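You operate a simulated robot arm through the tools that you are given. There is no shell and no other tool. Be economical: measure what you need, move in short steps, check, and stop when the job is done.

You are at the controls of a simulated two-armed robot. One attempt, no reset.

TASK
Wipe up the spill on the table top by the fridge with the purple napkin and put it back.

The check looks at the end state, three seconds after you hand in, the way a careful person would. Anything else that was tipped, shoved, dropped, spilled or broken makes it a failure. Flat cloth is picked up by pressing the open fingertips on it (5 to 10 N) and closing them slowly along it; thin cloth reads only 2 to 8 mm in the jaws.

THE ROBOT
Two 7-joint arms with two-finger parallel grippers on one trunk, on a base that drives. Base frame: it is fixed to the floor where the robot stands at the start and does not move with it; the origin is under the middle of the robot, x ahead of it, y to its left, z up. Lengths are in mm, angles in rad, forces in N, time in s.
The left shoulder is at the start at [70, 133, 1051], the right one opposite. Payload 1.57 kg a hand.
The TCP of each hand is the grasp point between the finger pads, 30 mm short of the fingertips. In the tool frame z runs along the fingers and y along their closing line. The gripper opens to 80 mm. The fingers are 17 mm wide and 12 mm thick; the gripper's body (40 by 82 mm) begins 80 mm behind the TCP.
Orientation is told as [roll, pitch, yaw] about the base's x, y, z axes, in that order, counted from this pose: with the fingers straight down and closing along the base's y, the tool's x points along the base's -x, its y along +y and its z along -z.

THE INTERFACE
- The arms move only by the tool jog_arm. It takes "left_steps", "right_steps" or both (then of equal length, played together; a hand with none holds still); each is a list of rows, each a list of 7 numbers: the shift along the base's x, y, z in cm, then the turn, a rotation vector about the base's x, y, z in rad, then the opening, from 0 (shut) to 1 (fully open). In form: [[tx, ty, tz, rx, ry, rz, gripper], ...]. A call has 1 to 12 rows; each row shifts and turns the commanded pose from where the row before left it. Each row takes 0.2 s and may step no farther than 50 mm and 0.15 rad from the row before; otherwise, or with a gripper value out of range, the whole call is refused. Where a pose cannot be reached the arm comes as near as it can. A force on the tool above 40 N (or 10 N above the force at the start of the call, whichever is more), or a blocked arm, ends the call early, and 0.2 s more pass. Each finger travels about 153 mm/s and halts on what it meets, pressing with about 42 N; the grip force reading is that of the motor and also rises with nothing between the fingers. The clock runs only during rows and for 0.2 s after the last one: add rows that do not move to give the fingers time. The reply holds the time, the measured pose of the TCP, the force on the tool along the base axes, the opening and the grip force, in the units named above and with some noise.
- Cameras (640 x 400 px; columns grow to the right, rows downward): "scene" is now at [125.4, -24.9, 1264.6]; the picture's right is [-0.30, -0.95, -0.00], its down [-0.68, 0.21, -0.71] and it looks along [0.67, -0.21, -0.71] (base axes); focal length 240 px, centre (320, 200). "left" rides on the left gripper at [72, 7, -122] in its tool frame; the picture's right is [-0.09, 1.00, 0.00], its down [-0.84, -0.08, -0.54] and it looks along [-0.54, -0.05, 0.84] (tool axes); focal length 238 px, centre (320, 200). "right" rides on the right gripper at [72, -7, -122] in its tool frame; the picture's right is [0.09, 1.00, 0.00], its down [-0.84, 0.08, -0.54] and it looks along [-0.54, 0.05, 0.84] (tool axes); focal length 238 px, centre (320, 200). There is no depth. A picture from a camera that has moved, and an enlarged one, comes with that camera's place and axes in the base frame and with its lens.
- camera(camera): a new picture of that camera. The clock stands still meanwhile.
- move_column(by): slides the trunk up (or, below 0, down) by that many mm; the arms and the scene camera ride with it, the base frame stays. It gives what a move gives, with no picture.
- drive_base(legs): drives the robot by 1 to 6 legs, each [ahead, left, turn to the left] in mm, mm and rad, along the robot's own axes; the way and the turn of a leg run together, so that a leg with both is an arc; at most 1500 mm and 3.142 rad a leg. The arms and the cameras ride along, it lands a little off, and it stops where it bumps. It gives what a move gives.
- head_to(pan, tilt): turns the head with the scene camera to pan (to the left, within 1.501 rad either way) and tilt (down, from -0.506 to 1.204), counted from straight ahead of the robot. It gives what a move gives.
- close_up(camera, box): a new picture of the part [left, top, right, bottom] of that camera's present view, enlarged. The clock stands still meanwhile.
- job_done(): hands the job in; it is judged then, once.

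Work in short steps. Places have to be worked out from the pictures, the camera data and where the tool is seen: move nearer, look again, correct. Check each grasp and each placing, and mend what went wrong. You have 120 turns and 100 pictures in all, those below and enlarged ones among them. Open the grippers and draw the arms clear of the work before you hand the job in, unless the task says otherwise; then end with one line.

The tools are called after "Request:" as a command line: name --argument value ..., lists and objects as JSON in quotes. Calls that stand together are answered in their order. jog_arm: Moves the arms, as the interface text tells. Its arguments: {"type":"object","properties":{"left_steps":{"type":"array","items":{"type":"array","items":{"type":"number"}}},"right_steps":{"type":"array","items":{"type":"array","items":{"type":"number"}}}},"required":[]} The other tools are called the same way: move_column (by) slides the trunk up or down; drive_base (legs) drives the base; head_to (pan, tilt) turns the head that bears the scene camera; camera (camera) takes a picture; close_up (camera, box) takes an enlarged picture of a part of a camera's view; job_done () hands the job in.

At the start:

```text
clock: 0.0
left_position: [454.0, -23.8, 1089.6]
left_ee_rot: [0.0, 0.0, 0.001]
left_wrist_force: [-0.5, -0.9, 0.2]
left_opening: 80.1
left_gripper_force: 0.0
right_position: [373.8, -400.2, 945.8]
right_ee_rot: [-0.001, 0.0, -0.002]
right_wrist_force: [0.1, -0.3, -0.7]
right_opening: 79.8
right_gripper_force: 0.1
trunk travel left (down, up): [-625.0, 315.0]
robot x, y, heading: [-0.9, 0.2, 0.001]
head pan, tilt: [-0.304, 0.787]
```

scene: 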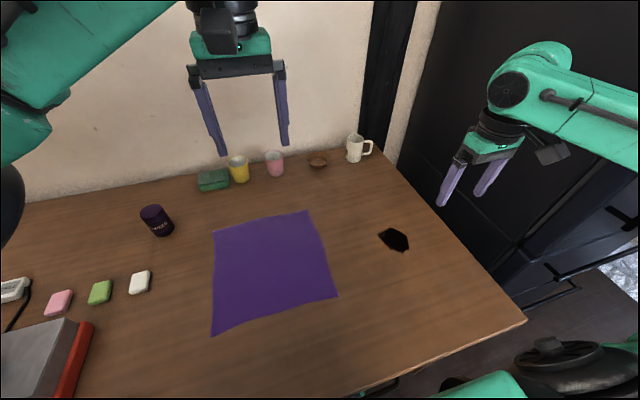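
right: 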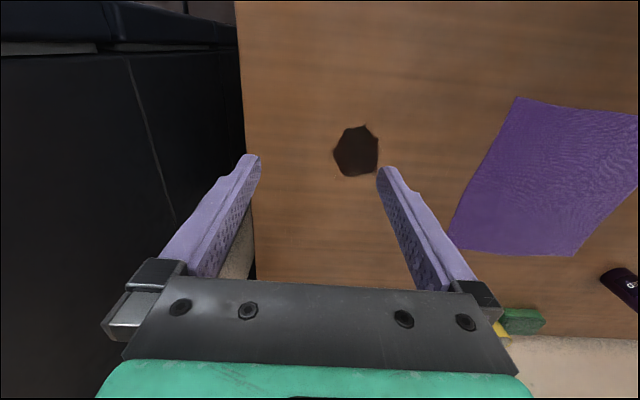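
left: 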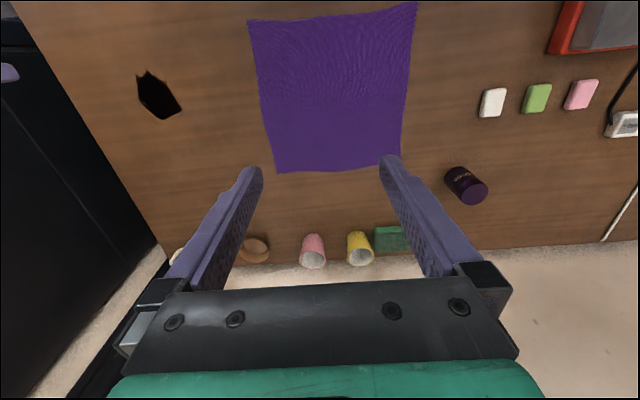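

The spill looks to be near (458,-364), and the napkin spans about x 350..655, y -144..153. I'll look to the right to see whether the base has room to shift sideways.

Request:
head_to --pan -1.1 --tilt 0.9

Request:
camera --camera "scene"

```text
clock: 1.1
left_position: [453.7, -24.9, 1090.4]
left_ee_rot: [-0.001, -0.001, -0.001]
left_wrist_force: [-0.3, 0.1, -0.6]
left_opening: 80.1
left_gripper_force: 0.1
right_position: [373.8, -400.1, 946.4]
right_ee_rot: [0.0, -0.001, -0.001]
right_wrist_force: [-0.1, 0.4, 0.5]
right_opening: 79.9
right_gripper_force: 0.0
trunk travel left (down, up): [-625.0, 315.0]
robot x, y, heading: [-1.5, 1.5, -0.005]
head pan, tilt: [-1.1, 0.901]
```

```text
96 pictures are left
camera scene: at [82.2, -67.8, 1255.7], right [-0.89, -0.45, 0.0], down [-0.36, 0.7, -0.62], along [0.28, -0.55, -0.78], focal length 240 px, centre (320, 200)
```

scene: 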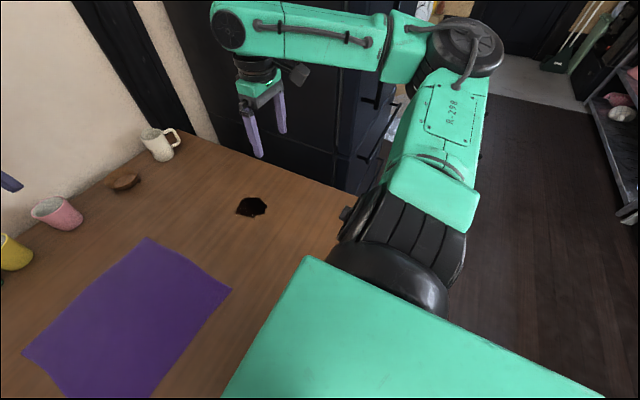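

The floor to the right is free. First I raise the left hand out to its side and bring the right hand in over the napkin.

Request:
jog_arm --left_steps '[[0, 4, -2, 0, 0, 0, 1], [0, 4, -2, 0, 0, 0, 1], [0, 4, -2, 0, 0, 0, 1], [0, 3, -2, 0, 0, 0, 1], [0, 0, -2, 0, 0, 0, 1], [0, 0, -2, 0, 0, 0, 1], [0, 0, -2, 0, 0, 0, 0.6], [0, 0, 0, 0, 0, 0, 0.6]]' --right_steps '[[0, 0, 0, 0, 0, 0, 1], [0, 0, 0, 0, 0, 0, 1], [2, 4, 0, 0, 0, 0, 1], [2, 4, 0, 0, 0, 0, 1], [2, 4, 0, 0, 0, 0, 1], [2, 4, -1, 0, 0, 0, 1], [1.5, 4, -2, 0, 0, 0, 0.6], [0, 4, -2, 0, 0, 0, 0.6]]'

Request:
head_to --pan -0.2 --tilt 0.85

Request:
drive_base --legs '[[0, -120, 0]]'

Request:
camera --camera "scene"

Request:
camera --camera "right"

Request:
camera --camera "left"

```text
clock: 2.9
left_position: [452.0, 125.6, 949.7]
left_ee_rot: [0.0, -0.001, -0.003]
left_wrist_force: [-0.1, 0.0, -0.4]
left_opening: 47.9
left_gripper_force: 0.0
right_position: [466.5, -157.2, 897.6]
right_ee_rot: [0.001, 0.0, 0.001]
right_wrist_force: [-1.2, -0.4, 0.0]
right_opening: 48.0
right_gripper_force: 0.0
trunk travel left (down, up): [-625.0, 315.0]
robot x, y, heading: [-0.9, -1.7, -0.001]
head pan, tilt: [-1.1, 0.901]
```

```text
clock: 4.1
left_position: [451.8, 124.8, 949.2]
left_ee_rot: [0.0, 0.0, 0.001]
left_wrist_force: [-0.5, 1.0, -0.8]
left_opening: 47.9
left_gripper_force: 0.1
right_position: [465.2, -159.5, 896.6]
right_ee_rot: [0.0, -0.001, -0.001]
right_wrist_force: [0.5, -0.4, -0.6]
right_opening: 47.7
right_gripper_force: 0.1
trunk travel left (down, up): [-625.0, 315.0]
robot x, y, heading: [-0.7, -1.6, -0.0]
head pan, tilt: [-0.201, 0.85]
```

```text
clock: 5.4
left_position: [452.5, 5.6, 949.6]
left_ee_rot: [0.0, 0.0, 0.001]
left_wrist_force: [0.0, -0.4, 0.7]
left_opening: 48.1
left_gripper_force: 0.0
right_position: [466.4, -278.3, 896.3]
right_ee_rot: [-0.001, 0.001, 0.0]
right_wrist_force: [-0.3, -0.8, 0.4]
right_opening: 48.1
right_gripper_force: 0.2
trunk travel left (down, up): [-625.0, 315.0]
robot x, y, heading: [1.1, -121.0, -0.002]
head pan, tilt: [-0.201, 0.85]
```

```text
95 pictures are left
camera scene: at [124.6, -135.9, 1259.6], right [-0.2, -0.98, 0.0], down [-0.74, 0.15, -0.66], along [0.65, -0.13, -0.75], focal length 240 px, centre (320, 200)
```

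scene: 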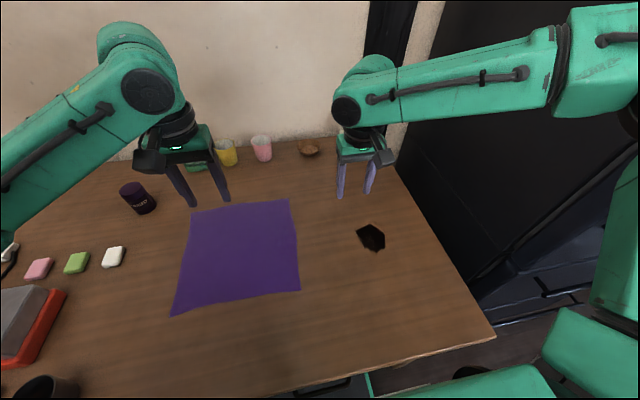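

```text
94 pictures are left
camera right: at [394.0, -285.3, 1017.8], right [-0.09, 1.0, 0.0], down [0.84, 0.08, 0.54], along [0.54, 0.05, -0.84], focal length 238 px, centre (320, 200)
```

right: 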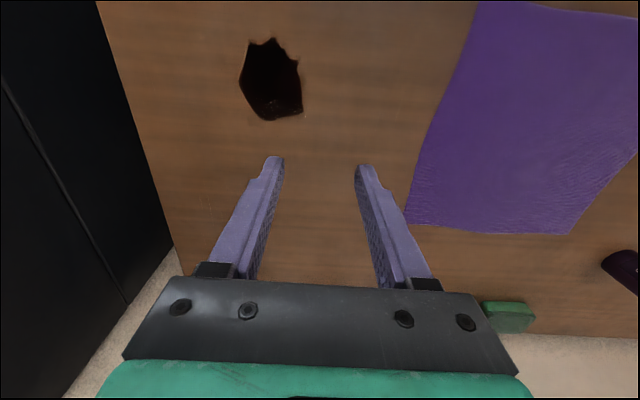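

```text
93 pictures are left
camera left: at [381.0, 11.1, 1072.5], right [0.09, 1.0, 0.0], down [0.84, -0.08, 0.54], along [0.54, -0.05, -0.84], focal length 238 px, centre (320, 200)
```

left: 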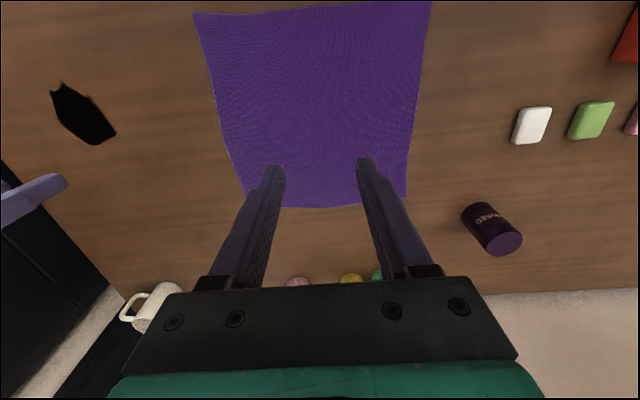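

The base has shifted about 120 mm to the right. Both hands now go above the napkin's left and right edges at mid-depth.

Request:
jog_arm --left_steps '[[1, 4, -2, 0, 0, 0, 0.6], [1, 4, -2.5, 0, 0, 0, 0.6], [1, 3.2, -3, 0, 0, 0, 0.6], [0.8, 0, -4, 0, 0, 0, 0.6], [0, 0, -4, 0, 0, 0, 0.6], [0, 0, -4, 0, 0, 0, 0.6], [0, 0, 0, 0, 0, 0, 0.6]]' --right_steps '[[0.5, 3.5, -1, 0, 0, 0, 0.6], [0.5, 3.5, -2, 0, 0, 0, 0.6], [0.4, 3.5, -2, 0, 0, 0, 0.6], [0.5, 3.5, -3, 0, 0, 0, 0.6], [0.5, 3.8, -3, 0, 0, 0, 0.6], [0, 0, -3, 0, 0, 0, 0.6], [0, 0, 0, 0, 0, 0, 0.6]]'

Request:
camera --camera "scene"

Request:
camera --camera "right"

Request:
camera --camera "left"

```text
clock: 7.0
left_position: [492.5, 116.5, 753.1]
left_ee_rot: [-0.001, 0.0, 0.002]
left_wrist_force: [0.3, -0.1, 0.6]
left_opening: 48.1
left_gripper_force: 0.1
right_position: [420.1, -202.6, 794.0]
right_ee_rot: [0.001, -0.001, 0.001]
right_wrist_force: [-0.8, -0.1, 0.6]
right_opening: 47.9
right_gripper_force: 0.0
right hand out of reach, approached as far as the arm can: row 2, 3, 4, 5, 6
trunk travel left (down, up): [-625.0, 315.0]
robot x, y, heading: [2.7, -123.0, 0.002]
head pan, tilt: [-0.201, 0.85]
```

```text
92 pictures are left
camera scene: at [124.2, -136.4, 1259.7], right [-0.2, -0.98, 0.0], down [-0.74, 0.15, -0.66], along [0.65, -0.13, -0.75], focal length 240 px, centre (320, 200)
```

scene: 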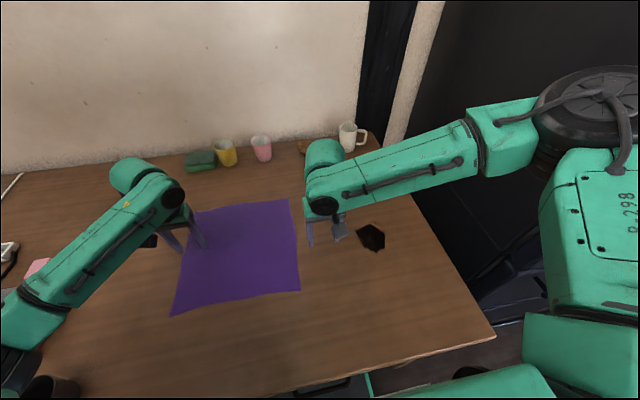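

```text
91 pictures are left
camera right: at [347.9, -210.8, 915.3], right [-0.09, 1.0, 0.0], down [0.84, 0.08, 0.54], along [0.54, 0.05, -0.84], focal length 238 px, centre (320, 200)
```

right: 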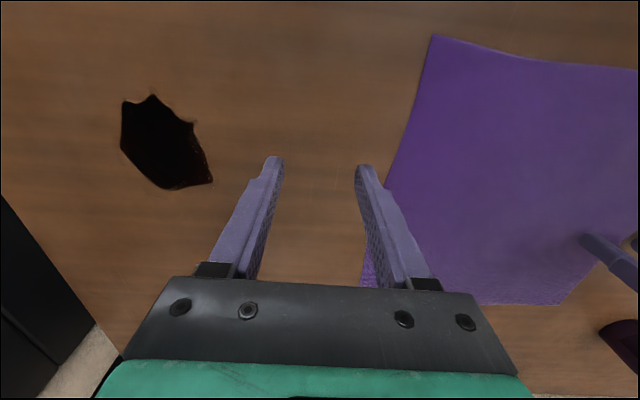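

```text
90 pictures are left
camera left: at [420.3, 122.2, 876.1], right [0.09, 1.0, 0.0], down [0.84, -0.08, 0.54], along [0.54, -0.05, -0.84], focal length 238 px, centre (320, 200)
```

left: 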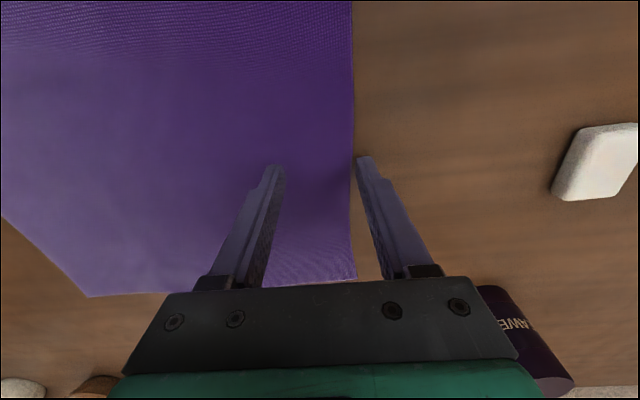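

The right arm can't reach that far inward from here, so I'll work one hand at a time. The right hand will pull the right edge over the spill, and later the left hand will pull it back. I lift both hands and drive the base left.

Request:
jog_arm --left_steps '[[0, 0, 4, 0, 0, 0, 0.6], [0, 0, 4, 0, 0, 0, 0.6], [-1, 0, 4, 0, 0, 0, 0.6], [-2, 1, 4, 0, 0, 0, 0.6], [-3, 1, 3, 0, 0, 0, 0.6], [-3, 1, 1, 0, 0, 0, 0.6]]' --right_steps '[[0, -1, 3, 0, 0, 0, 0.6], [0, -1, 3, 0, 0, 0, 0.6], [1, -1, 0, 0, 0, 0, 0.6], [2, 0, 0, 0, 0, 0, 0.6], [2, 0, 0, 0, 0, 0, 0.6], [1, 0, 0, 0, 0, 0, 0.6]]'

Request:
drive_base --legs '[[0, 190, 0]]'

```text
clock: 8.4
left_position: [401.1, 147.1, 953.3]
left_ee_rot: [-0.001, 0.0, 0.001]
left_wrist_force: [0.2, -0.2, 0.0]
left_opening: 48.0
left_gripper_force: 0.1
right_position: [480.3, -234.1, 853.0]
right_ee_rot: [0.001, 0.001, 0.001]
right_wrist_force: [0.0, -0.8, -0.3]
right_opening: 47.9
right_gripper_force: 0.0
trunk travel left (down, up): [-625.0, 315.0]
robot x, y, heading: [-1.2, -121.6, -0.001]
head pan, tilt: [-0.201, 0.85]
```

```text
clock: 9.9
left_position: [401.6, 333.3, 954.2]
left_ee_rot: [0.0, -0.002, 0.0]
left_wrist_force: [0.0, 0.2, 0.3]
left_opening: 47.8
left_gripper_force: 0.1
right_position: [479.8, -49.1, 853.1]
right_ee_rot: [0.0, 0.001, 0.0]
right_wrist_force: [-0.3, 0.5, 0.2]
right_opening: 48.0
right_gripper_force: 0.1
trunk travel left (down, up): [-625.0, 315.0]
robot x, y, heading: [-3.1, 66.1, 0.002]
head pan, tilt: [-0.201, 0.85]
```

Now I move the right hand to about (500,-90) and lower it to roughly 40 mm above the cloth for a look.

Request:
jog_arm --right_steps '[[0.5, -2, -2, 0, 0, 0, 0.6], [0.5, -2, -3, 0, 0, 0, 0.6], [0.5, 0, -3, 0, 0, 0, 0.6], [0.5, 0, -3, 0, 0, 0, 0.6], [0, 0, 0, 0, 0, 0, 0.6]]'

Request:
camera --camera "right"

Request:
camera --camera "scene"

```text
clock: 11.1
left_position: [402.1, 333.0, 952.0]
left_ee_rot: [0.001, 0.002, -0.001]
left_wrist_force: [-0.9, -0.3, 0.5]
left_opening: 47.8
left_gripper_force: 0.0
right_position: [482.3, -100.1, 755.5]
right_ee_rot: [0.003, -0.001, -0.001]
right_wrist_force: [0.3, -0.6, -0.7]
right_opening: 48.0
right_gripper_force: 0.0
right hand out of reach, approached as far as the arm can: row 3, 4
trunk travel left (down, up): [-625.0, 315.0]
robot x, y, heading: [2.0, 69.3, -0.0]
head pan, tilt: [-0.201, 0.85]
```

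```text
89 pictures are left
camera right: at [410.9, -108.1, 876.4], right [-0.09, 1.0, 0.0], down [0.84, 0.07, 0.54], along [0.54, 0.05, -0.84], focal length 238 px, centre (320, 200)
```

right: 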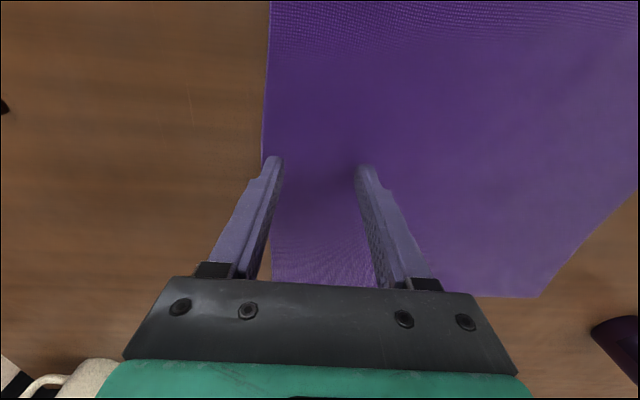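

```text
88 pictures are left
camera scene: at [124.8, 51.7, 1259.6], right [-0.2, -0.98, 0.0], down [-0.74, 0.15, -0.66], along [0.65, -0.13, -0.75], focal length 240 px, centre (320, 200)
```

scene: 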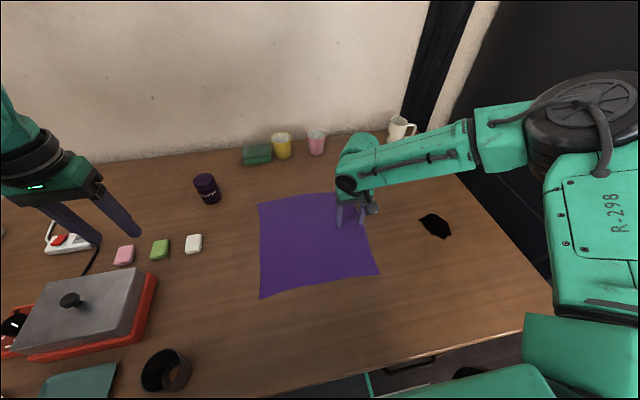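

The cloth edge sits right under the outer fingertip, so I shift 12 mm inward. Then I go down to just above the cloth.

Request:
jog_arm --right_steps '[[0, 1.2, -1.5, 0, 0, 0, 0.6], [0, 0, -1.5, 0, 0, 0, 0.6], [0, 0, -1.2, 0, 0, 0, 0.6], [0, 0, 0, 0, 0, 0, 0.6]]'

Request:
camera --camera "right"

```text
clock: 11.7
left_position: [401.1, 333.4, 953.8]
left_ee_rot: [0.0, -0.003, -0.002]
left_wrist_force: [0.9, -0.6, -0.8]
left_opening: 48.1
left_gripper_force: 0.1
right_position: [478.0, -96.3, 751.2]
right_ee_rot: [0.003, -0.027, 0.002]
right_wrist_force: [-5.0, 0.2, 22.1]
right_opening: 47.9
right_gripper_force: 0.1
right hand out of reach, approached as far as the arm can: row 1, 2
trunk travel left (down, up): [-625.0, 315.0]
robot x, y, heading: [2.9, 68.2, -0.001]
head pan, tilt: [-0.201, 0.85]
stopped in row 2 (right hand): the force on the tool passed its limit (the readings are from after the stop); the commanded pose is now the measured one
```

```text
87 pictures are left
camera right: at [401.5, -104.1, 870.5], right [-0.09, 1.0, 0.0], down [0.82, 0.08, 0.57], along [0.56, 0.05, -0.82], focal length 238 px, centre (320, 200)
```

right: 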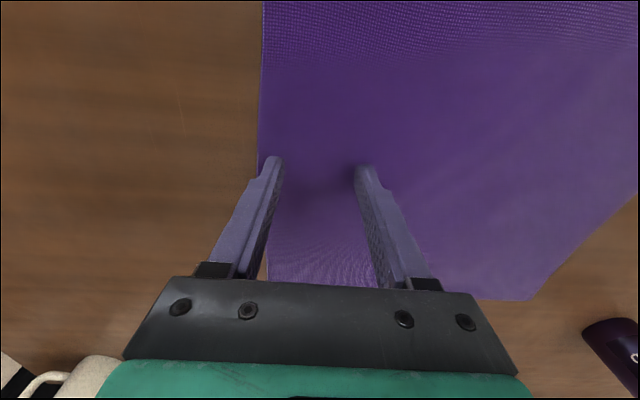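

There is an unexpected 22 N upward force at z≈751, so I look closely at what is touching.

Request:
close_up --camera "scene" --box '[300, 100, 460, 260]'

Request:
camera --camera "left"

```text
2.50 times, centred on (380, 180) of scene
camera zoom: at [122.0, 52.2, 1260.1], right [-0.2, -0.98, 0.0], down [-0.73, 0.15, -0.66], along [0.65, -0.13, -0.75], focal length 599 px, centre (170, 250)
```

zoom: 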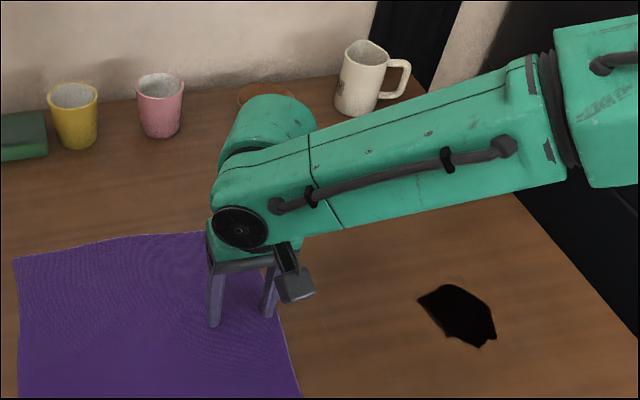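

```text
85 pictures are left
camera left: at [328.1, 339.6, 1076.4], right [0.09, 1.0, 0.0], down [0.84, -0.08, 0.54], along [0.54, -0.05, -0.84], focal length 238 px, centre (320, 200)
```

left: 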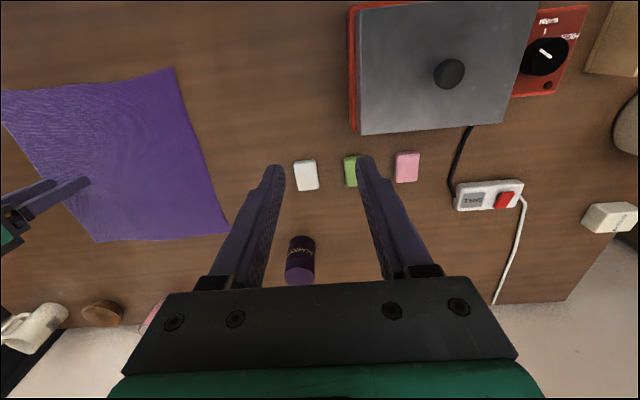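

Triangulating the spill across several views puts the table top at z≈720, not 670, so this was simply contact with the table. That moves the spill to about (432,-336) and the napkin to x 332..610, y -134..138. I ease off to a light press.

Request:
jog_arm --right_steps '[[0, 0, 0.5, 0, 0.027, 0, 0.6], [0, 0, 0, 0, 0, 0, 0.6]]'

```text
clock: 12.3
left_position: [401.9, 332.5, 952.4]
left_ee_rot: [0.0, -0.001, -0.002]
left_wrist_force: [0.5, 0.4, 0.4]
left_opening: 48.1
left_gripper_force: 0.1
right_position: [477.2, -98.3, 752.4]
right_ee_rot: [0.004, 0.005, 0.002]
right_wrist_force: [0.1, 0.2, -0.7]
right_opening: 48.2
right_gripper_force: 0.1
trunk travel left (down, up): [-625.0, 315.0]
robot x, y, heading: [-0.1, 68.7, 0.001]
head pan, tilt: [-0.201, 0.85]
```

Now I move 8 mm inward and press down gently.

Request:
jog_arm --right_steps '[[0, 0.8, 0, 0, 0, 0, 0.6], [0, 0, -0.25, 0, 0, 0, 0.6], [0, 0, 0, 0, 0, 0, 0.6]]'

```text
clock: 13.1
left_position: [401.5, 333.4, 954.3]
left_ee_rot: [-0.001, 0.001, -0.003]
left_wrist_force: [0.5, -1.2, -0.4]
left_opening: 48.1
left_gripper_force: 0.1
right_position: [474.7, -92.7, 753.7]
right_ee_rot: [0.005, 0.001, 0.001]
right_wrist_force: [-0.2, -0.5, 0.1]
right_opening: 47.7
right_gripper_force: 0.0
right hand out of reach, approached as far as the arm can: row 1
trunk travel left (down, up): [-625.0, 315.0]
robot x, y, heading: [-0.6, 66.5, 0.004]
head pan, tilt: [-0.201, 0.85]
```

I'm at the edge of the arm's reach here, so I back off 20 mm in x and press again.

Request:
jog_arm --right_steps '[[-2, 0, 0, 0, 0, 0, 0.6], [0, 0, -0.25, 0, 0, 0, 0.6], [0, 0, -0.15, 0, 0, 0, 0.6], [0, 0, 0, 0, 0, 0, 0.6]]'

```text
clock: 14.1
left_position: [398.9, 333.3, 953.8]
left_ee_rot: [0.0, -0.002, -0.002]
left_wrist_force: [0.0, -0.1, 0.9]
left_opening: 48.2
left_gripper_force: 0.0
right_position: [454.5, -91.4, 751.9]
right_ee_rot: [0.004, -0.001, 0.002]
right_wrist_force: [-0.1, -0.5, 17.1]
right_opening: 48.1
right_gripper_force: 0.3
trunk travel left (down, up): [-625.0, 315.0]
robot x, y, heading: [3.5, 66.9, 0.009]
head pan, tilt: [-0.201, 0.85]
```

17 N is a bit too much, so I raise about 1.5 mm.

Request:
jog_arm --right_steps '[[0, 0, 0.12, 0, 0, 0, 0.6], [0, 0, 0, 0, 0, 0, 0.6]]'

Request:
camera --camera "right"

```text
clock: 14.7
left_position: [400.7, 333.1, 954.5]
left_ee_rot: [-0.002, -0.003, -0.003]
left_wrist_force: [-0.9, 0.5, -0.2]
left_opening: 48.2
left_gripper_force: 0.0
right_position: [454.9, -92.0, 751.1]
right_ee_rot: [0.004, 0.001, 0.001]
right_wrist_force: [2.5, -0.1, 16.1]
right_opening: 48.0
right_gripper_force: 0.1
trunk travel left (down, up): [-625.0, 315.0]
robot x, y, heading: [-1.7, 67.5, -0.002]
head pan, tilt: [-0.201, 0.85]
```

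```text
84 pictures are left
camera right: at [382.4, -98.3, 872.6], right [-0.09, 1.0, 0.0], down [0.84, 0.08, 0.54], along [0.54, 0.05, -0.84], focal length 238 px, centre (320, 200)
```

right: 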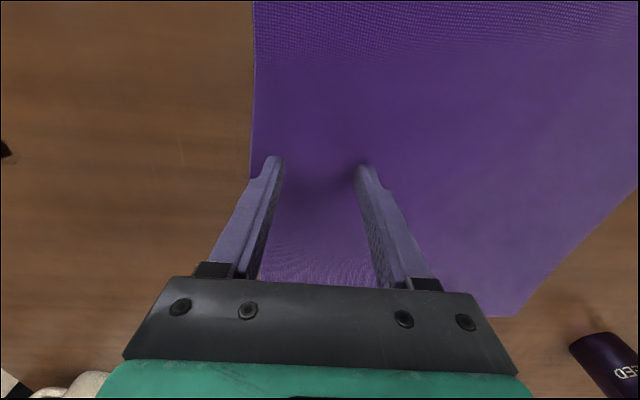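

Both fingertips are on the cloth with a small margin to the edge. I raise another 1.5 mm and re-read the force.

Request:
jog_arm --right_steps '[[0, 0, 0.14, 0, 0, 0, 0.6], [0, 0, 0, 0, 0, 0, 0.6]]'

```text
clock: 15.3
left_position: [400.7, 333.2, 953.2]
left_ee_rot: [-0.001, 0.0, -0.002]
left_wrist_force: [0.6, -0.8, -0.2]
left_opening: 48.0
left_gripper_force: 0.1
right_position: [453.1, -92.4, 750.8]
right_ee_rot: [0.002, 0.004, -0.002]
right_wrist_force: [1.7, 0.0, 8.1]
right_opening: 47.8
right_gripper_force: 0.1
trunk travel left (down, up): [-625.0, 315.0]
robot x, y, heading: [-2.1, 68.0, -0.006]
head pan, tilt: [-0.201, 0.85]
```

8 N is right, so I close slowly.

Request:
jog_arm --right_steps '[[0, 0, 0, 0, 0, 0, 0.52], [0, 0, 0, 0, 0, 0, 0.44], [0, 0, 0, 0, 0, 0, 0.36], [0, 0, 0, 0, 0, 0, 0.28], [0, 0, 0, 0, 0, 0, 0.2], [0, 0, 0, 0, 0, 0, 0.13], [0, 0, 0, 0, 0, 0, 0.07], [0, 0, 0, 0, 0, 0, 0.02], [0, 0, 0, 0, 0, 0, 0], [0, 0, 0, 0, 0, 0, 0]]'

Request:
camera --camera "right"

```text
clock: 17.5
left_position: [402.8, 333.3, 953.9]
left_ee_rot: [-0.001, 0.0, -0.002]
left_wrist_force: [0.0, -0.5, -0.9]
left_opening: 48.0
left_gripper_force: 0.1
right_position: [454.2, -91.5, 750.8]
right_ee_rot: [0.003, 0.003, -0.001]
right_wrist_force: [-0.8, 0.4, 3.3]
right_opening: 2.0
right_gripper_force: 24.0
trunk travel left (down, up): [-625.0, 315.0]
robot x, y, heading: [-0.4, 65.1, 0.0]
head pan, tilt: [-0.201, 0.85]
```

```text
83 pictures are left
camera right: at [383.1, -98.7, 873.0], right [-0.09, 1.0, 0.0], down [0.84, 0.08, 0.54], along [0.54, 0.05, -0.84], focal length 238 px, centre (320, 200)
```

right: 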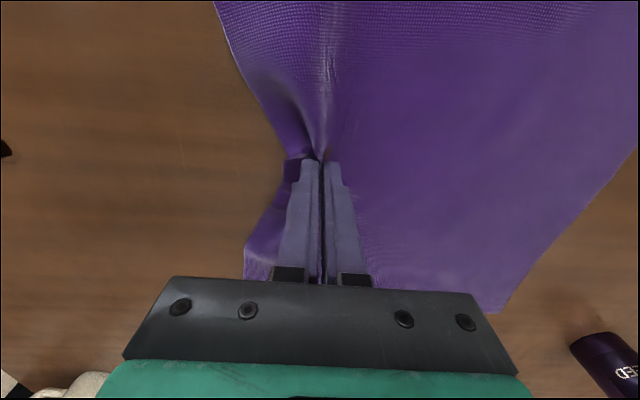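

The cloth is pinched (2 mm, fold visible). I drag it towards the spill, lifting slightly.

Request:
jog_arm --right_steps '[[0, -1, 0.4, 0, 0, 0, 0], [-0.3, -2.5, 0, 0, 0, 0, 0], [-0.3, -2.5, 0, 0, 0, 0, 0], [-0.3, -2.5, 0, 0, 0, 0, 0], [-0.3, -2.5, 0, 0, 0, 0, 0], [-0.3, -2.5, 0, 0, 0, 0, 0], [-0.3, -2.5, 0, 0, 0, 0, 0], [0, 0, 0, 0, 0, 0, 0]]'

Request:
camera --camera "scene"

Request:
camera --camera "right"

```text
clock: 19.3
left_position: [401.5, 332.8, 953.0]
left_ee_rot: [-0.001, -0.003, -0.002]
left_wrist_force: [0.2, 0.3, -0.8]
left_opening: 47.8
left_gripper_force: 0.0
right_position: [437.4, -252.9, 754.3]
right_ee_rot: [0.002, 0.004, -0.001]
right_wrist_force: [0.1, -0.6, 0.2]
right_opening: 2.1
right_gripper_force: 23.7
trunk travel left (down, up): [-625.0, 315.0]
robot x, y, heading: [3.1, 68.2, -0.002]
head pan, tilt: [-0.201, 0.85]
```

```text
82 pictures are left
camera scene: at [125.0, 51.7, 1259.6], right [-0.2, -0.98, 0.0], down [-0.74, 0.15, -0.66], along [0.65, -0.13, -0.75], focal length 240 px, centre (320, 200)
```

scene: 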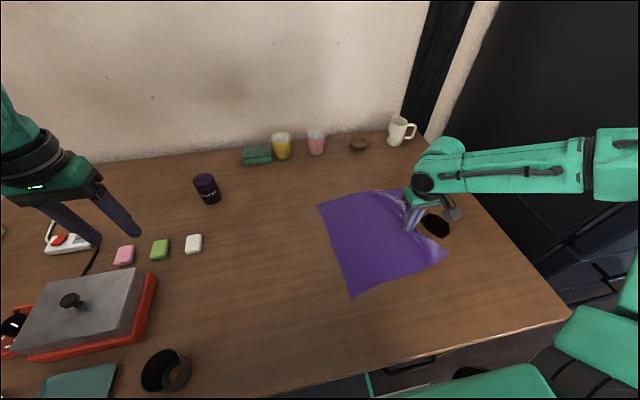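

```text
81 pictures are left
camera right: at [366.6, -259.4, 876.5], right [-0.09, 1.0, 0.0], down [0.84, 0.08, 0.54], along [0.54, 0.05, -0.84], focal length 238 px, centre (320, 200)
```

right: 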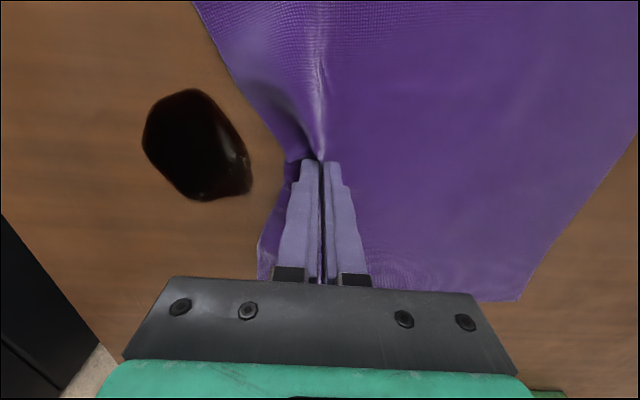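

The spill sits right beside the leading edge, at about (430,-337). I drive the base 100 mm right, which carries the cloth over it and gives the arm more reach.

Request:
drive_base --legs '[[0, -110, 0]]'

Request:
jog_arm --right_steps '[[0, 0, -0.3, 0, 0, 0, 0], [0, 0, -0.15, 0, 0, 0, 0], [0, 0, 0, 0, 0, 0, 0]]'

Request:
camera --camera "right"

```text
clock: 20.5
left_position: [401.2, 225.3, 951.9]
left_ee_rot: [0.0, 0.001, -0.002]
left_wrist_force: [0.4, 0.4, -0.6]
left_opening: 48.0
left_gripper_force: 0.0
right_position: [438.0, -359.2, 754.6]
right_ee_rot: [0.003, 0.005, 0.001]
right_wrist_force: [0.5, -0.3, 0.4]
right_opening: 1.9
right_gripper_force: 23.5
trunk travel left (down, up): [-625.0, 315.0]
robot x, y, heading: [1.9, -39.1, -0.007]
head pan, tilt: [-0.201, 0.85]
```

```text
clock: 21.3
left_position: [401.2, 226.3, 952.2]
left_ee_rot: [0.001, 0.0, -0.003]
left_wrist_force: [0.1, -0.6, -0.2]
left_opening: 48.1
left_gripper_force: 0.0
right_position: [438.0, -359.6, 751.4]
right_ee_rot: [0.002, 0.0, 0.003]
right_wrist_force: [-0.5, -0.5, 7.9]
right_opening: 1.8
right_gripper_force: 23.2
trunk travel left (down, up): [-625.0, 315.0]
robot x, y, heading: [-1.3, -38.6, -0.002]
head pan, tilt: [-0.201, 0.85]
```

```text
80 pictures are left
camera right: at [365.7, -366.3, 872.9], right [-0.09, 1.0, 0.0], down [0.84, 0.08, 0.54], along [0.54, 0.05, -0.84], focal length 238 px, centre (320, 200)
```

right: 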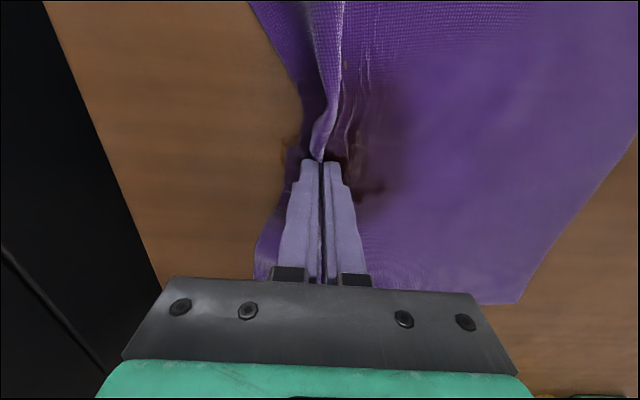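

The cloth is soaking up the liquid under about 8 N. I rub along x and further right over the spill area.

Request:
jog_arm --right_steps '[[-1.5, 0, 0, 0, 0, 0, 0], [-1.5, 0, 0, 0, 0, 0, 0], [1.5, 0.5, 0, 0, 0, 0, 0], [1.5, 0.5, 0, 0, 0, 0, 0], [1.5, 0.5, 0, 0, 0, 0, 0], [1.5, 0.5, 0, 0, 0, 0, 0], [-1.5, 0, 0, 0, 0, 0, 0], [-1.5, -1.5, 0, 0, 0, 0, 0], [0, -2, 0, 0, 0, 0, 0], [0, -2, 0, 0, 0, 0, 0], [0, -2, 0, 0, 0, 0, 0], [0, 0, 0, 0, 0, 0, 0]]'

Request:
camera --camera "right"

Request:
camera --camera "scene"

```text
clock: 23.9
left_position: [401.7, 227.4, 953.3]
left_ee_rot: [-0.003, 0.0, -0.003]
left_wrist_force: [0.8, 0.5, -0.7]
left_opening: 47.9
left_gripper_force: 0.2
right_position: [437.5, -413.5, 751.8]
right_ee_rot: [0.001, 0.003, -0.001]
right_wrist_force: [0.1, 3.1, 5.5]
right_opening: 1.9
right_gripper_force: 23.2
trunk travel left (down, up): [-625.0, 315.0]
robot x, y, heading: [1.3, -38.2, -0.004]
head pan, tilt: [-0.201, 0.85]
```

```text
79 pictures are left
camera right: at [365.1, -420.2, 872.9], right [-0.09, 1.0, 0.0], down [0.84, 0.08, 0.54], along [0.54, 0.05, -0.84], focal length 238 px, centre (320, 200)
```

right: 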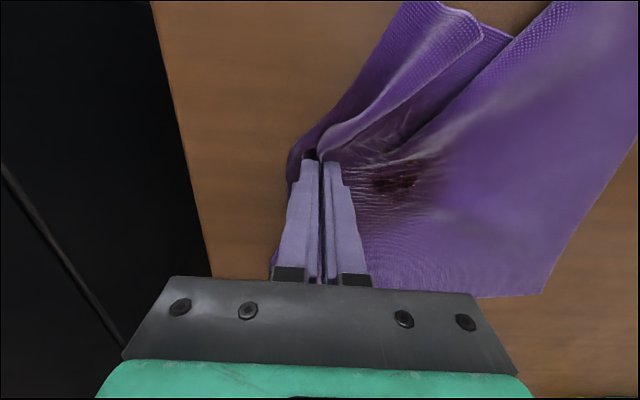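

```text
78 pictures are left
camera scene: at [123.6, -54.1, 1259.7], right [-0.2, -0.98, 0.0], down [-0.74, 0.15, -0.66], along [0.65, -0.13, -0.75], focal length 240 px, centre (320, 200)
```

scene: 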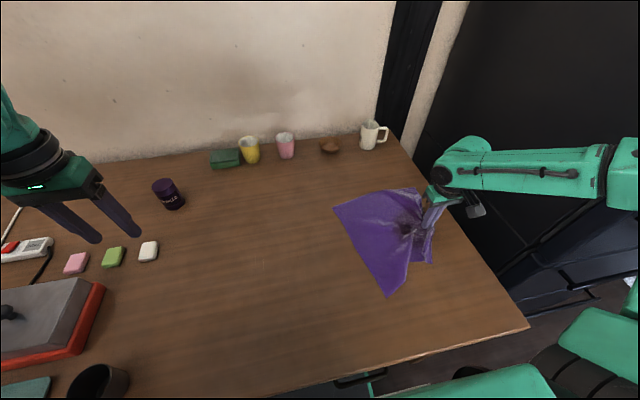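

The cloth now covers the spill area and is soaked. I lift the leading edge and fold it back leftwards to check the table below.

Request:
jog_arm --right_steps '[[0, 0, 3, 0, 0, 0, 0], [0, 0, 3, 0, 0, 0, 0], [0, 1, 3, 0, 0, 0, 0], [0, 3, 3, 0, 0, 0, 0], [0, 3, 3, 0, 0, 0, 0], [0, 3, 2, 0, 0, 0, 0], [0, 3, 2, 0, 0, 0, 0], [0, 3, 0, 0, 0, 0, 0], [0, 3, 0, 0, 0, 0, 0], [0, 0, 0, 0, 0, 0, 0]]'

Request:
camera --camera "right"

Request:
camera --camera "scene"

```text
clock: 26.1
left_position: [402.6, 225.1, 953.3]
left_ee_rot: [0.0, 0.0, -0.003]
left_wrist_force: [0.1, -0.1, -0.3]
left_opening: 47.6
left_gripper_force: 0.1
right_position: [438.7, -225.0, 941.1]
right_ee_rot: [0.003, 0.004, 0.001]
right_wrist_force: [0.0, 0.1, -0.6]
right_opening: 1.7
right_gripper_force: 23.6
trunk travel left (down, up): [-625.0, 315.0]
robot x, y, heading: [-0.1, -43.3, -0.002]
head pan, tilt: [-0.201, 0.85]
```

```text
77 pictures are left
camera right: at [367.1, -232.3, 1062.4], right [-0.09, 1.0, 0.0], down [0.84, 0.07, 0.54], along [0.54, 0.05, -0.84], focal length 238 px, centre (320, 200)
```

right: 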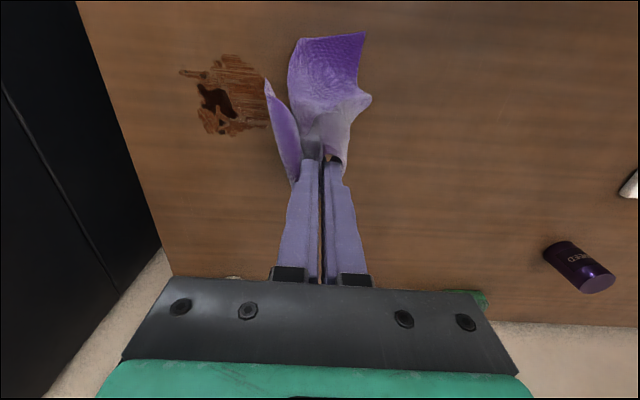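

```text
76 pictures are left
camera scene: at [124.3, -56.4, 1259.6], right [-0.2, -0.98, 0.0], down [-0.74, 0.15, -0.66], along [0.65, -0.13, -0.75], focal length 240 px, centre (320, 200)
```

scene: 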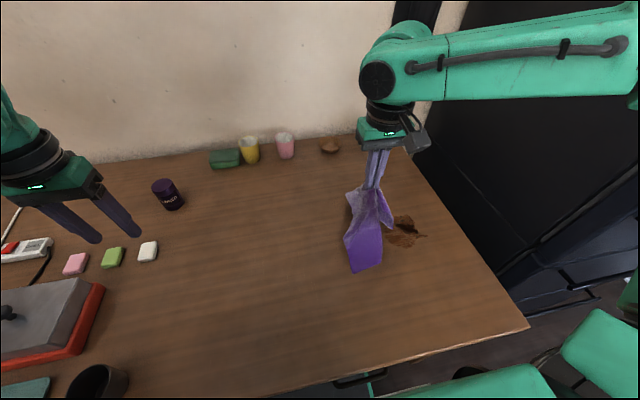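

Some residue remains around (432,-346). I lay the cloth down again moving rightwards, then make pressed passes across the spot along several lines.

Request:
jog_arm --right_steps '[[-0.5, -1, -3.5, 0, 0, 0, 0], [-0.5, -1, -3.5, 0, 0, 0, 0], [-0.5, -1.5, -3.5, 0, 0, 0, 0], [-0.5, -1.5, -3.5, 0, 0, 0, 0], [-0.5, -1, -3, 0, 0, 0, 0], [0, 0, -1.5, 0, 0, 0, 0], [0, 0, 0, 0, 0, 0, 0]]'

Request:
camera --camera "right"

```text
clock: 27.7
left_position: [401.5, 225.4, 952.8]
left_ee_rot: [0.0, 0.0, -0.002]
left_wrist_force: [0.0, -0.5, -0.3]
left_opening: 48.0
left_gripper_force: 0.1
right_position: [413.4, -285.0, 754.7]
right_ee_rot: [0.004, 0.003, 0.0]
right_wrist_force: [-0.2, -0.6, 0.2]
right_opening: 2.1
right_gripper_force: 23.5
trunk travel left (down, up): [-625.0, 315.0]
robot x, y, heading: [0.1, -41.0, -0.005]
head pan, tilt: [-0.201, 0.85]
```

```text
75 pictures are left
camera right: at [341.1, -291.9, 876.2], right [-0.09, 1.0, 0.0], down [0.84, 0.08, 0.54], along [0.54, 0.05, -0.84], focal length 238 px, centre (320, 200)
```

right: 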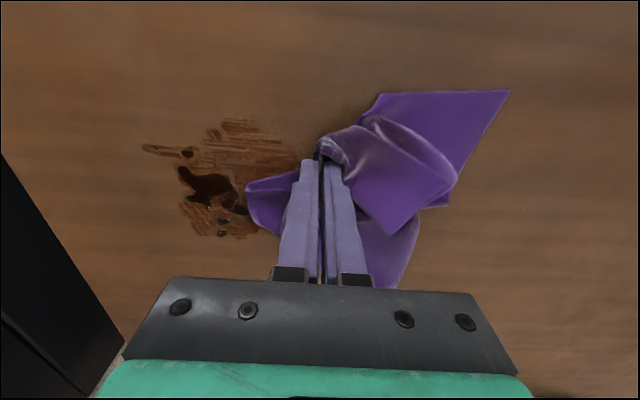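

The residue spans about x 382..489, y -300..-406. I make the first pressed pass at x≈400.

Request:
jog_arm --right_steps '[[-1, 0, -0.45, 0, 0, 0, 0], [0, -2, 0, 0, 0, 0, 0], [0, -2, 0, 0, 0, 0, 0], [0, -2, 0, 0, 0, 0, 0], [0, -2, 0, 0, 0, 0, 0], [0, -2, 0, 0, 0, 0, 0], [0, -2, 0, 0, 0, 0, 0], [1, 0, 0, 0, 0, 0, 0], [1, 0, 0, 0, 0, 0, 0], [0, 0, 0, 0, 0, 0, 0]]'

Request:
camera --camera "right"

```text
clock: 29.9
left_position: [399.6, 226.8, 953.8]
left_ee_rot: [-0.002, -0.003, -0.003]
left_wrist_force: [0.2, -0.4, 0.1]
left_opening: 47.9
left_gripper_force: 0.2
right_position: [420.6, -403.2, 752.6]
right_ee_rot: [0.001, 0.0, 0.0]
right_wrist_force: [-4.3, -1.7, 18.4]
right_opening: 1.9
right_gripper_force: 23.4
trunk travel left (down, up): [-625.0, 315.0]
robot x, y, heading: [-1.3, -43.7, -0.004]
head pan, tilt: [-0.201, 0.85]
```

```text
74 pictures are left
camera right: at [348.3, -410.3, 873.6], right [-0.09, 1.0, 0.0], down [0.84, 0.08, 0.54], along [0.54, 0.05, -0.84], focal length 238 px, centre (320, 200)
```

right: 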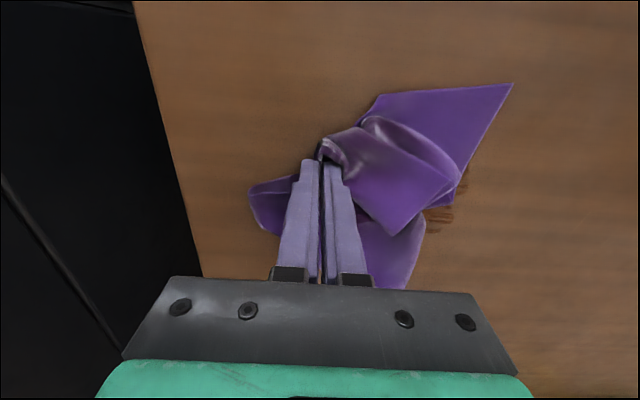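

The bundle cleans well. I continue at x≈465 and sweep back leftwards with slightly less pressure.

Request:
jog_arm --right_steps '[[1.5, 0, 0.1, 0, 0, 0, 0], [1.5, 0, 0, 0, 0, 0, 0], [1.5, 0, 0, 0, 0, 0, 0], [0, 2, 0, 0, 0, 0, 0], [0, 2, 0, 0, 0, 0, 0], [0, 2, 0, 0, 0, 0, 0], [0, 2, 0, 0, 0, 0, 0], [0, 2, 0, 0, 0, 0, 0], [0, 2, 0, 0, 0, 0, 0], [0, 2, 0, 0, 0, 0, 0], [0, 2, 0, 0, 0, 0, 0], [0, 0, 0, 0, 0, 0, 0]]'

Request:
camera --camera "right"

Request:
camera --camera "scene"

```text
clock: 32.5
left_position: [399.7, 225.8, 954.1]
left_ee_rot: [0.0, -0.001, -0.001]
left_wrist_force: [0.1, 0.0, 0.5]
left_opening: 48.2
left_gripper_force: 0.0
right_position: [468.5, -243.2, 751.5]
right_ee_rot: [0.003, 0.0, -0.001]
right_wrist_force: [-0.1, -2.9, 16.4]
right_opening: 2.1
right_gripper_force: 23.6
trunk travel left (down, up): [-625.0, 315.0]
robot x, y, heading: [1.5, -43.8, -0.003]
head pan, tilt: [-0.201, 0.85]
```

```text
73 pictures are left
camera right: at [395.7, -249.9, 873.6], right [-0.09, 1.0, 0.0], down [0.84, 0.08, 0.54], along [0.54, 0.05, -0.84], focal length 238 px, centre (320, 200)
```

right: 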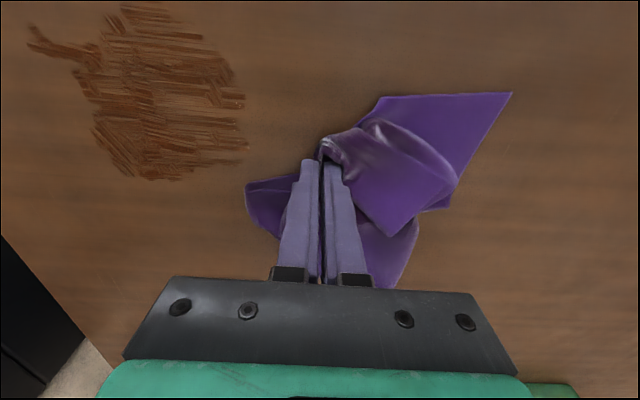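

```text
72 pictures are left
camera scene: at [121.7, -55.6, 1260.0], right [-0.2, -0.98, 0.0], down [-0.73, 0.15, -0.66], along [0.65, -0.13, -0.75], focal length 240 px, centre (320, 200)
```

scene: 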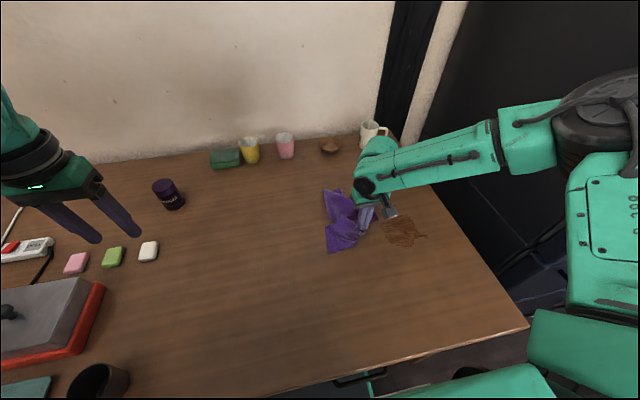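

The liquid is gone and only a thin film remains. I run a serpentine of passes over x 480..395.

Request:
jog_arm --right_steps '[[0.8, -3, 0, 0, 0, 0, 0], [0, -3, 0, 0, 0, 0, 0], [0, -3, 0, 0, 0, 0, 0], [0, -3, 0, 0, 0, 0, 0], [0, -2.5, 0, 0, 0, 0, 0], [-2, 0, 0, 0, 0, 0, 0], [0, 3, 0, 0, 0, 0, 0], [0, 3, 0, 0, 0, 0, 0], [0, 3, 0, 0, 0, 0, 0], [0, 2.5, 0, 0, 0, 0, 0], [-2, 0, 0, 0, 0, 0, 0], [0, 0, 0, 0, 0, 0, 0]]'

Request:
jog_arm --right_steps '[[0, -3, 0, 0, 0, 0, 0], [0, -3, 0, 0, 0, 0, 0], [0, -3, 0, 0, 0, 0, 0], [0, -3, 0, 0, 0, 0, 0], [-2, 0, 0, 0, 0, 0, 0], [0, 3, 0, 0, 0, 0, 0], [0, 3, 0, 0, 0, 0, 0], [0, 3, 0, 0, 0, 0, 0], [0, 3, 0, 0, 0, 0, 0], [0, 3, 0, 0, 0, 0, 0], [0, 3, 0, 0, 0, 0, 0], [0, 0, 0, 0, 0, 0, 0]]'

Request:
camera --camera "right"

```text
clock: 35.1
left_position: [402.0, 226.1, 953.3]
left_ee_rot: [0.0, 0.0, -0.002]
left_wrist_force: [0.0, 0.2, -0.4]
left_opening: 47.9
left_gripper_force: 0.1
right_position: [437.0, -274.2, 750.9]
right_ee_rot: [0.001, 0.006, 0.002]
right_wrist_force: [0.0, -0.4, 1.4]
right_opening: 1.9
right_gripper_force: 23.4
trunk travel left (down, up): [-625.0, 315.0]
robot x, y, heading: [0.8, -40.7, -0.005]
head pan, tilt: [-0.201, 0.85]
```

```text
clock: 37.7
left_position: [400.3, 225.7, 953.5]
left_ee_rot: [-0.001, 0.0, -0.001]
left_wrist_force: [0.4, 0.2, -0.1]
left_opening: 48.1
left_gripper_force: 0.1
right_position: [414.5, -213.5, 752.5]
right_ee_rot: [0.006, 0.002, 0.0]
right_wrist_force: [-0.2, 0.9, 8.0]
right_opening: 1.8
right_gripper_force: 23.5
trunk travel left (down, up): [-625.0, 315.0]
robot x, y, heading: [-3.1, -38.7, -0.006]
head pan, tilt: [-0.201, 0.85]
```

```text
71 pictures are left
camera right: at [343.0, -220.8, 873.8], right [-0.09, 1.0, 0.01], down [0.84, 0.07, 0.54], along [0.54, 0.05, -0.84], focal length 238 px, centre (320, 200)
```

right: 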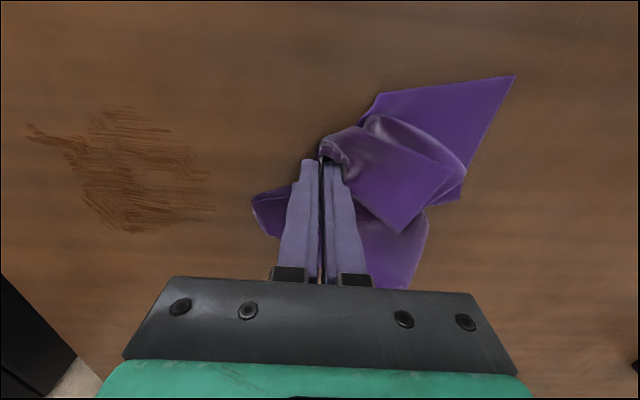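

The film is fading, so I make more passes, starting at x≈395.

Request:
jog_arm --right_steps '[[-1, -3.5, -0.05, 0, 0, 0, 0], [-1, -3.5, 0, 0, 0, 0, 0], [0, -3, 0, 0, 0, 0, 0], [0, -3, 0, 0, 0, 0, 0], [0, -3, 0, 0, 0, 0, 0], [0, -3, 0, 0, 0, 0, 0], [1.5, 0, 0, 0, 0, 0, 0], [0, 3, 0, 0, 0, 0, 0], [0, 3, 0, 0, 0, 0, 0], [0, 3, 0, 0, 0, 0, 0], [0, 3, 0, 0, 0, 0, 0], [1.5, 0, 0, 0, 0, 0, 0]]'

Request:
jog_arm --right_steps '[[0, -3, 0, 0, 0, 0, 0], [0, -3, 0, 0, 0, 0, 0], [0, -3, 0, 0, 0, 0, 0], [0, -3, 0, 0, 0, 0, 0], [1.7, 0, 0, 0, 0, 0, 0], [0, 3, 0, 0, 0, 0, 0], [0, 3, 0, 0, 0, 0, 0], [0, 3, 0, 0, 0, 0, 0], [0, 3, 0, 0, 0, 0, 0], [1.7, 0, 0, 0, 0, 0, 0], [0, -3, 0, 0, 0, 0, 0], [0, -3, 0, 0, 0, 0, 0]]'

Request:
jog_arm --right_steps '[[0, -3, 0, 0, 0, 0, 0], [0, -3, 0, 0, 0, 0, 0], [1.7, 0, 0, 0, 0, 0, 0], [0, 3, 0, 0, 0, 0, 0], [0, 3, 0, 0, 0, 0, 0], [0, 3, 0, 0, 0, 0, 0], [0, 3, 0, 0, 0, 0, 0], [-2, 3, 0, 0, 0, 0, 0], [-2, 3, 0, 0, 0, 0, 0], [0, 0, 0, 0, 0, 0, 0]]'

Request:
camera --camera "right"

```text
clock: 40.3
left_position: [400.0, 225.5, 954.0]
left_ee_rot: [-0.003, -0.002, -0.002]
left_wrist_force: [-0.3, -0.7, 0.8]
left_opening: 48.1
left_gripper_force: 0.0
right_position: [424.0, -284.6, 752.9]
right_ee_rot: [0.003, -0.001, 0.003]
right_wrist_force: [-4.3, 0.3, 15.7]
right_opening: 1.9
right_gripper_force: 24.1
trunk travel left (down, up): [-625.0, 315.0]
robot x, y, heading: [-3.3, -41.0, -0.002]
head pan, tilt: [-0.201, 0.85]
```

```text
clock: 42.9
left_position: [401.0, 225.9, 953.3]
left_ee_rot: [-0.001, 0.002, -0.003]
left_wrist_force: [0.6, 0.4, 0.6]
left_opening: 47.9
left_gripper_force: 0.1
right_position: [460.8, -343.5, 752.7]
right_ee_rot: [0.002, 0.001, -0.001]
right_wrist_force: [-0.5, 2.5, 5.7]
right_opening: 1.9
right_gripper_force: 23.2
trunk travel left (down, up): [-625.0, 315.0]
robot x, y, heading: [1.8, -37.3, -0.004]
head pan, tilt: [-0.201, 0.85]
```

```text
clock: 45.1
left_position: [399.9, 226.3, 953.5]
left_ee_rot: [-0.001, 0.0, -0.002]
left_wrist_force: [0.9, -0.2, 0.0]
left_opening: 47.9
left_gripper_force: 0.2
right_position: [435.0, -225.3, 751.6]
right_ee_rot: [0.005, 0.002, 0.0]
right_wrist_force: [-0.1, -1.5, 8.3]
right_opening: 2.4
right_gripper_force: 23.8
trunk travel left (down, up): [-625.0, 315.0]
robot x, y, heading: [2.9, -41.9, -0.001]
head pan, tilt: [-0.201, 0.85]
```

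```text
70 pictures are left
camera right: at [362.3, -232.0, 873.5], right [-0.09, 1.0, 0.0], down [0.84, 0.07, 0.54], along [0.54, 0.05, -0.84], focal length 238 px, centre (320, 200)
```

right: 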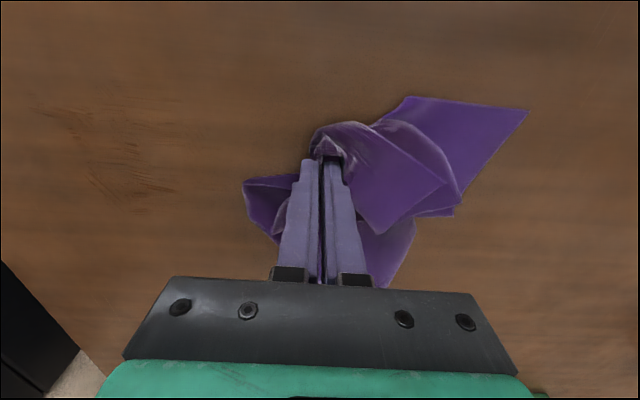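

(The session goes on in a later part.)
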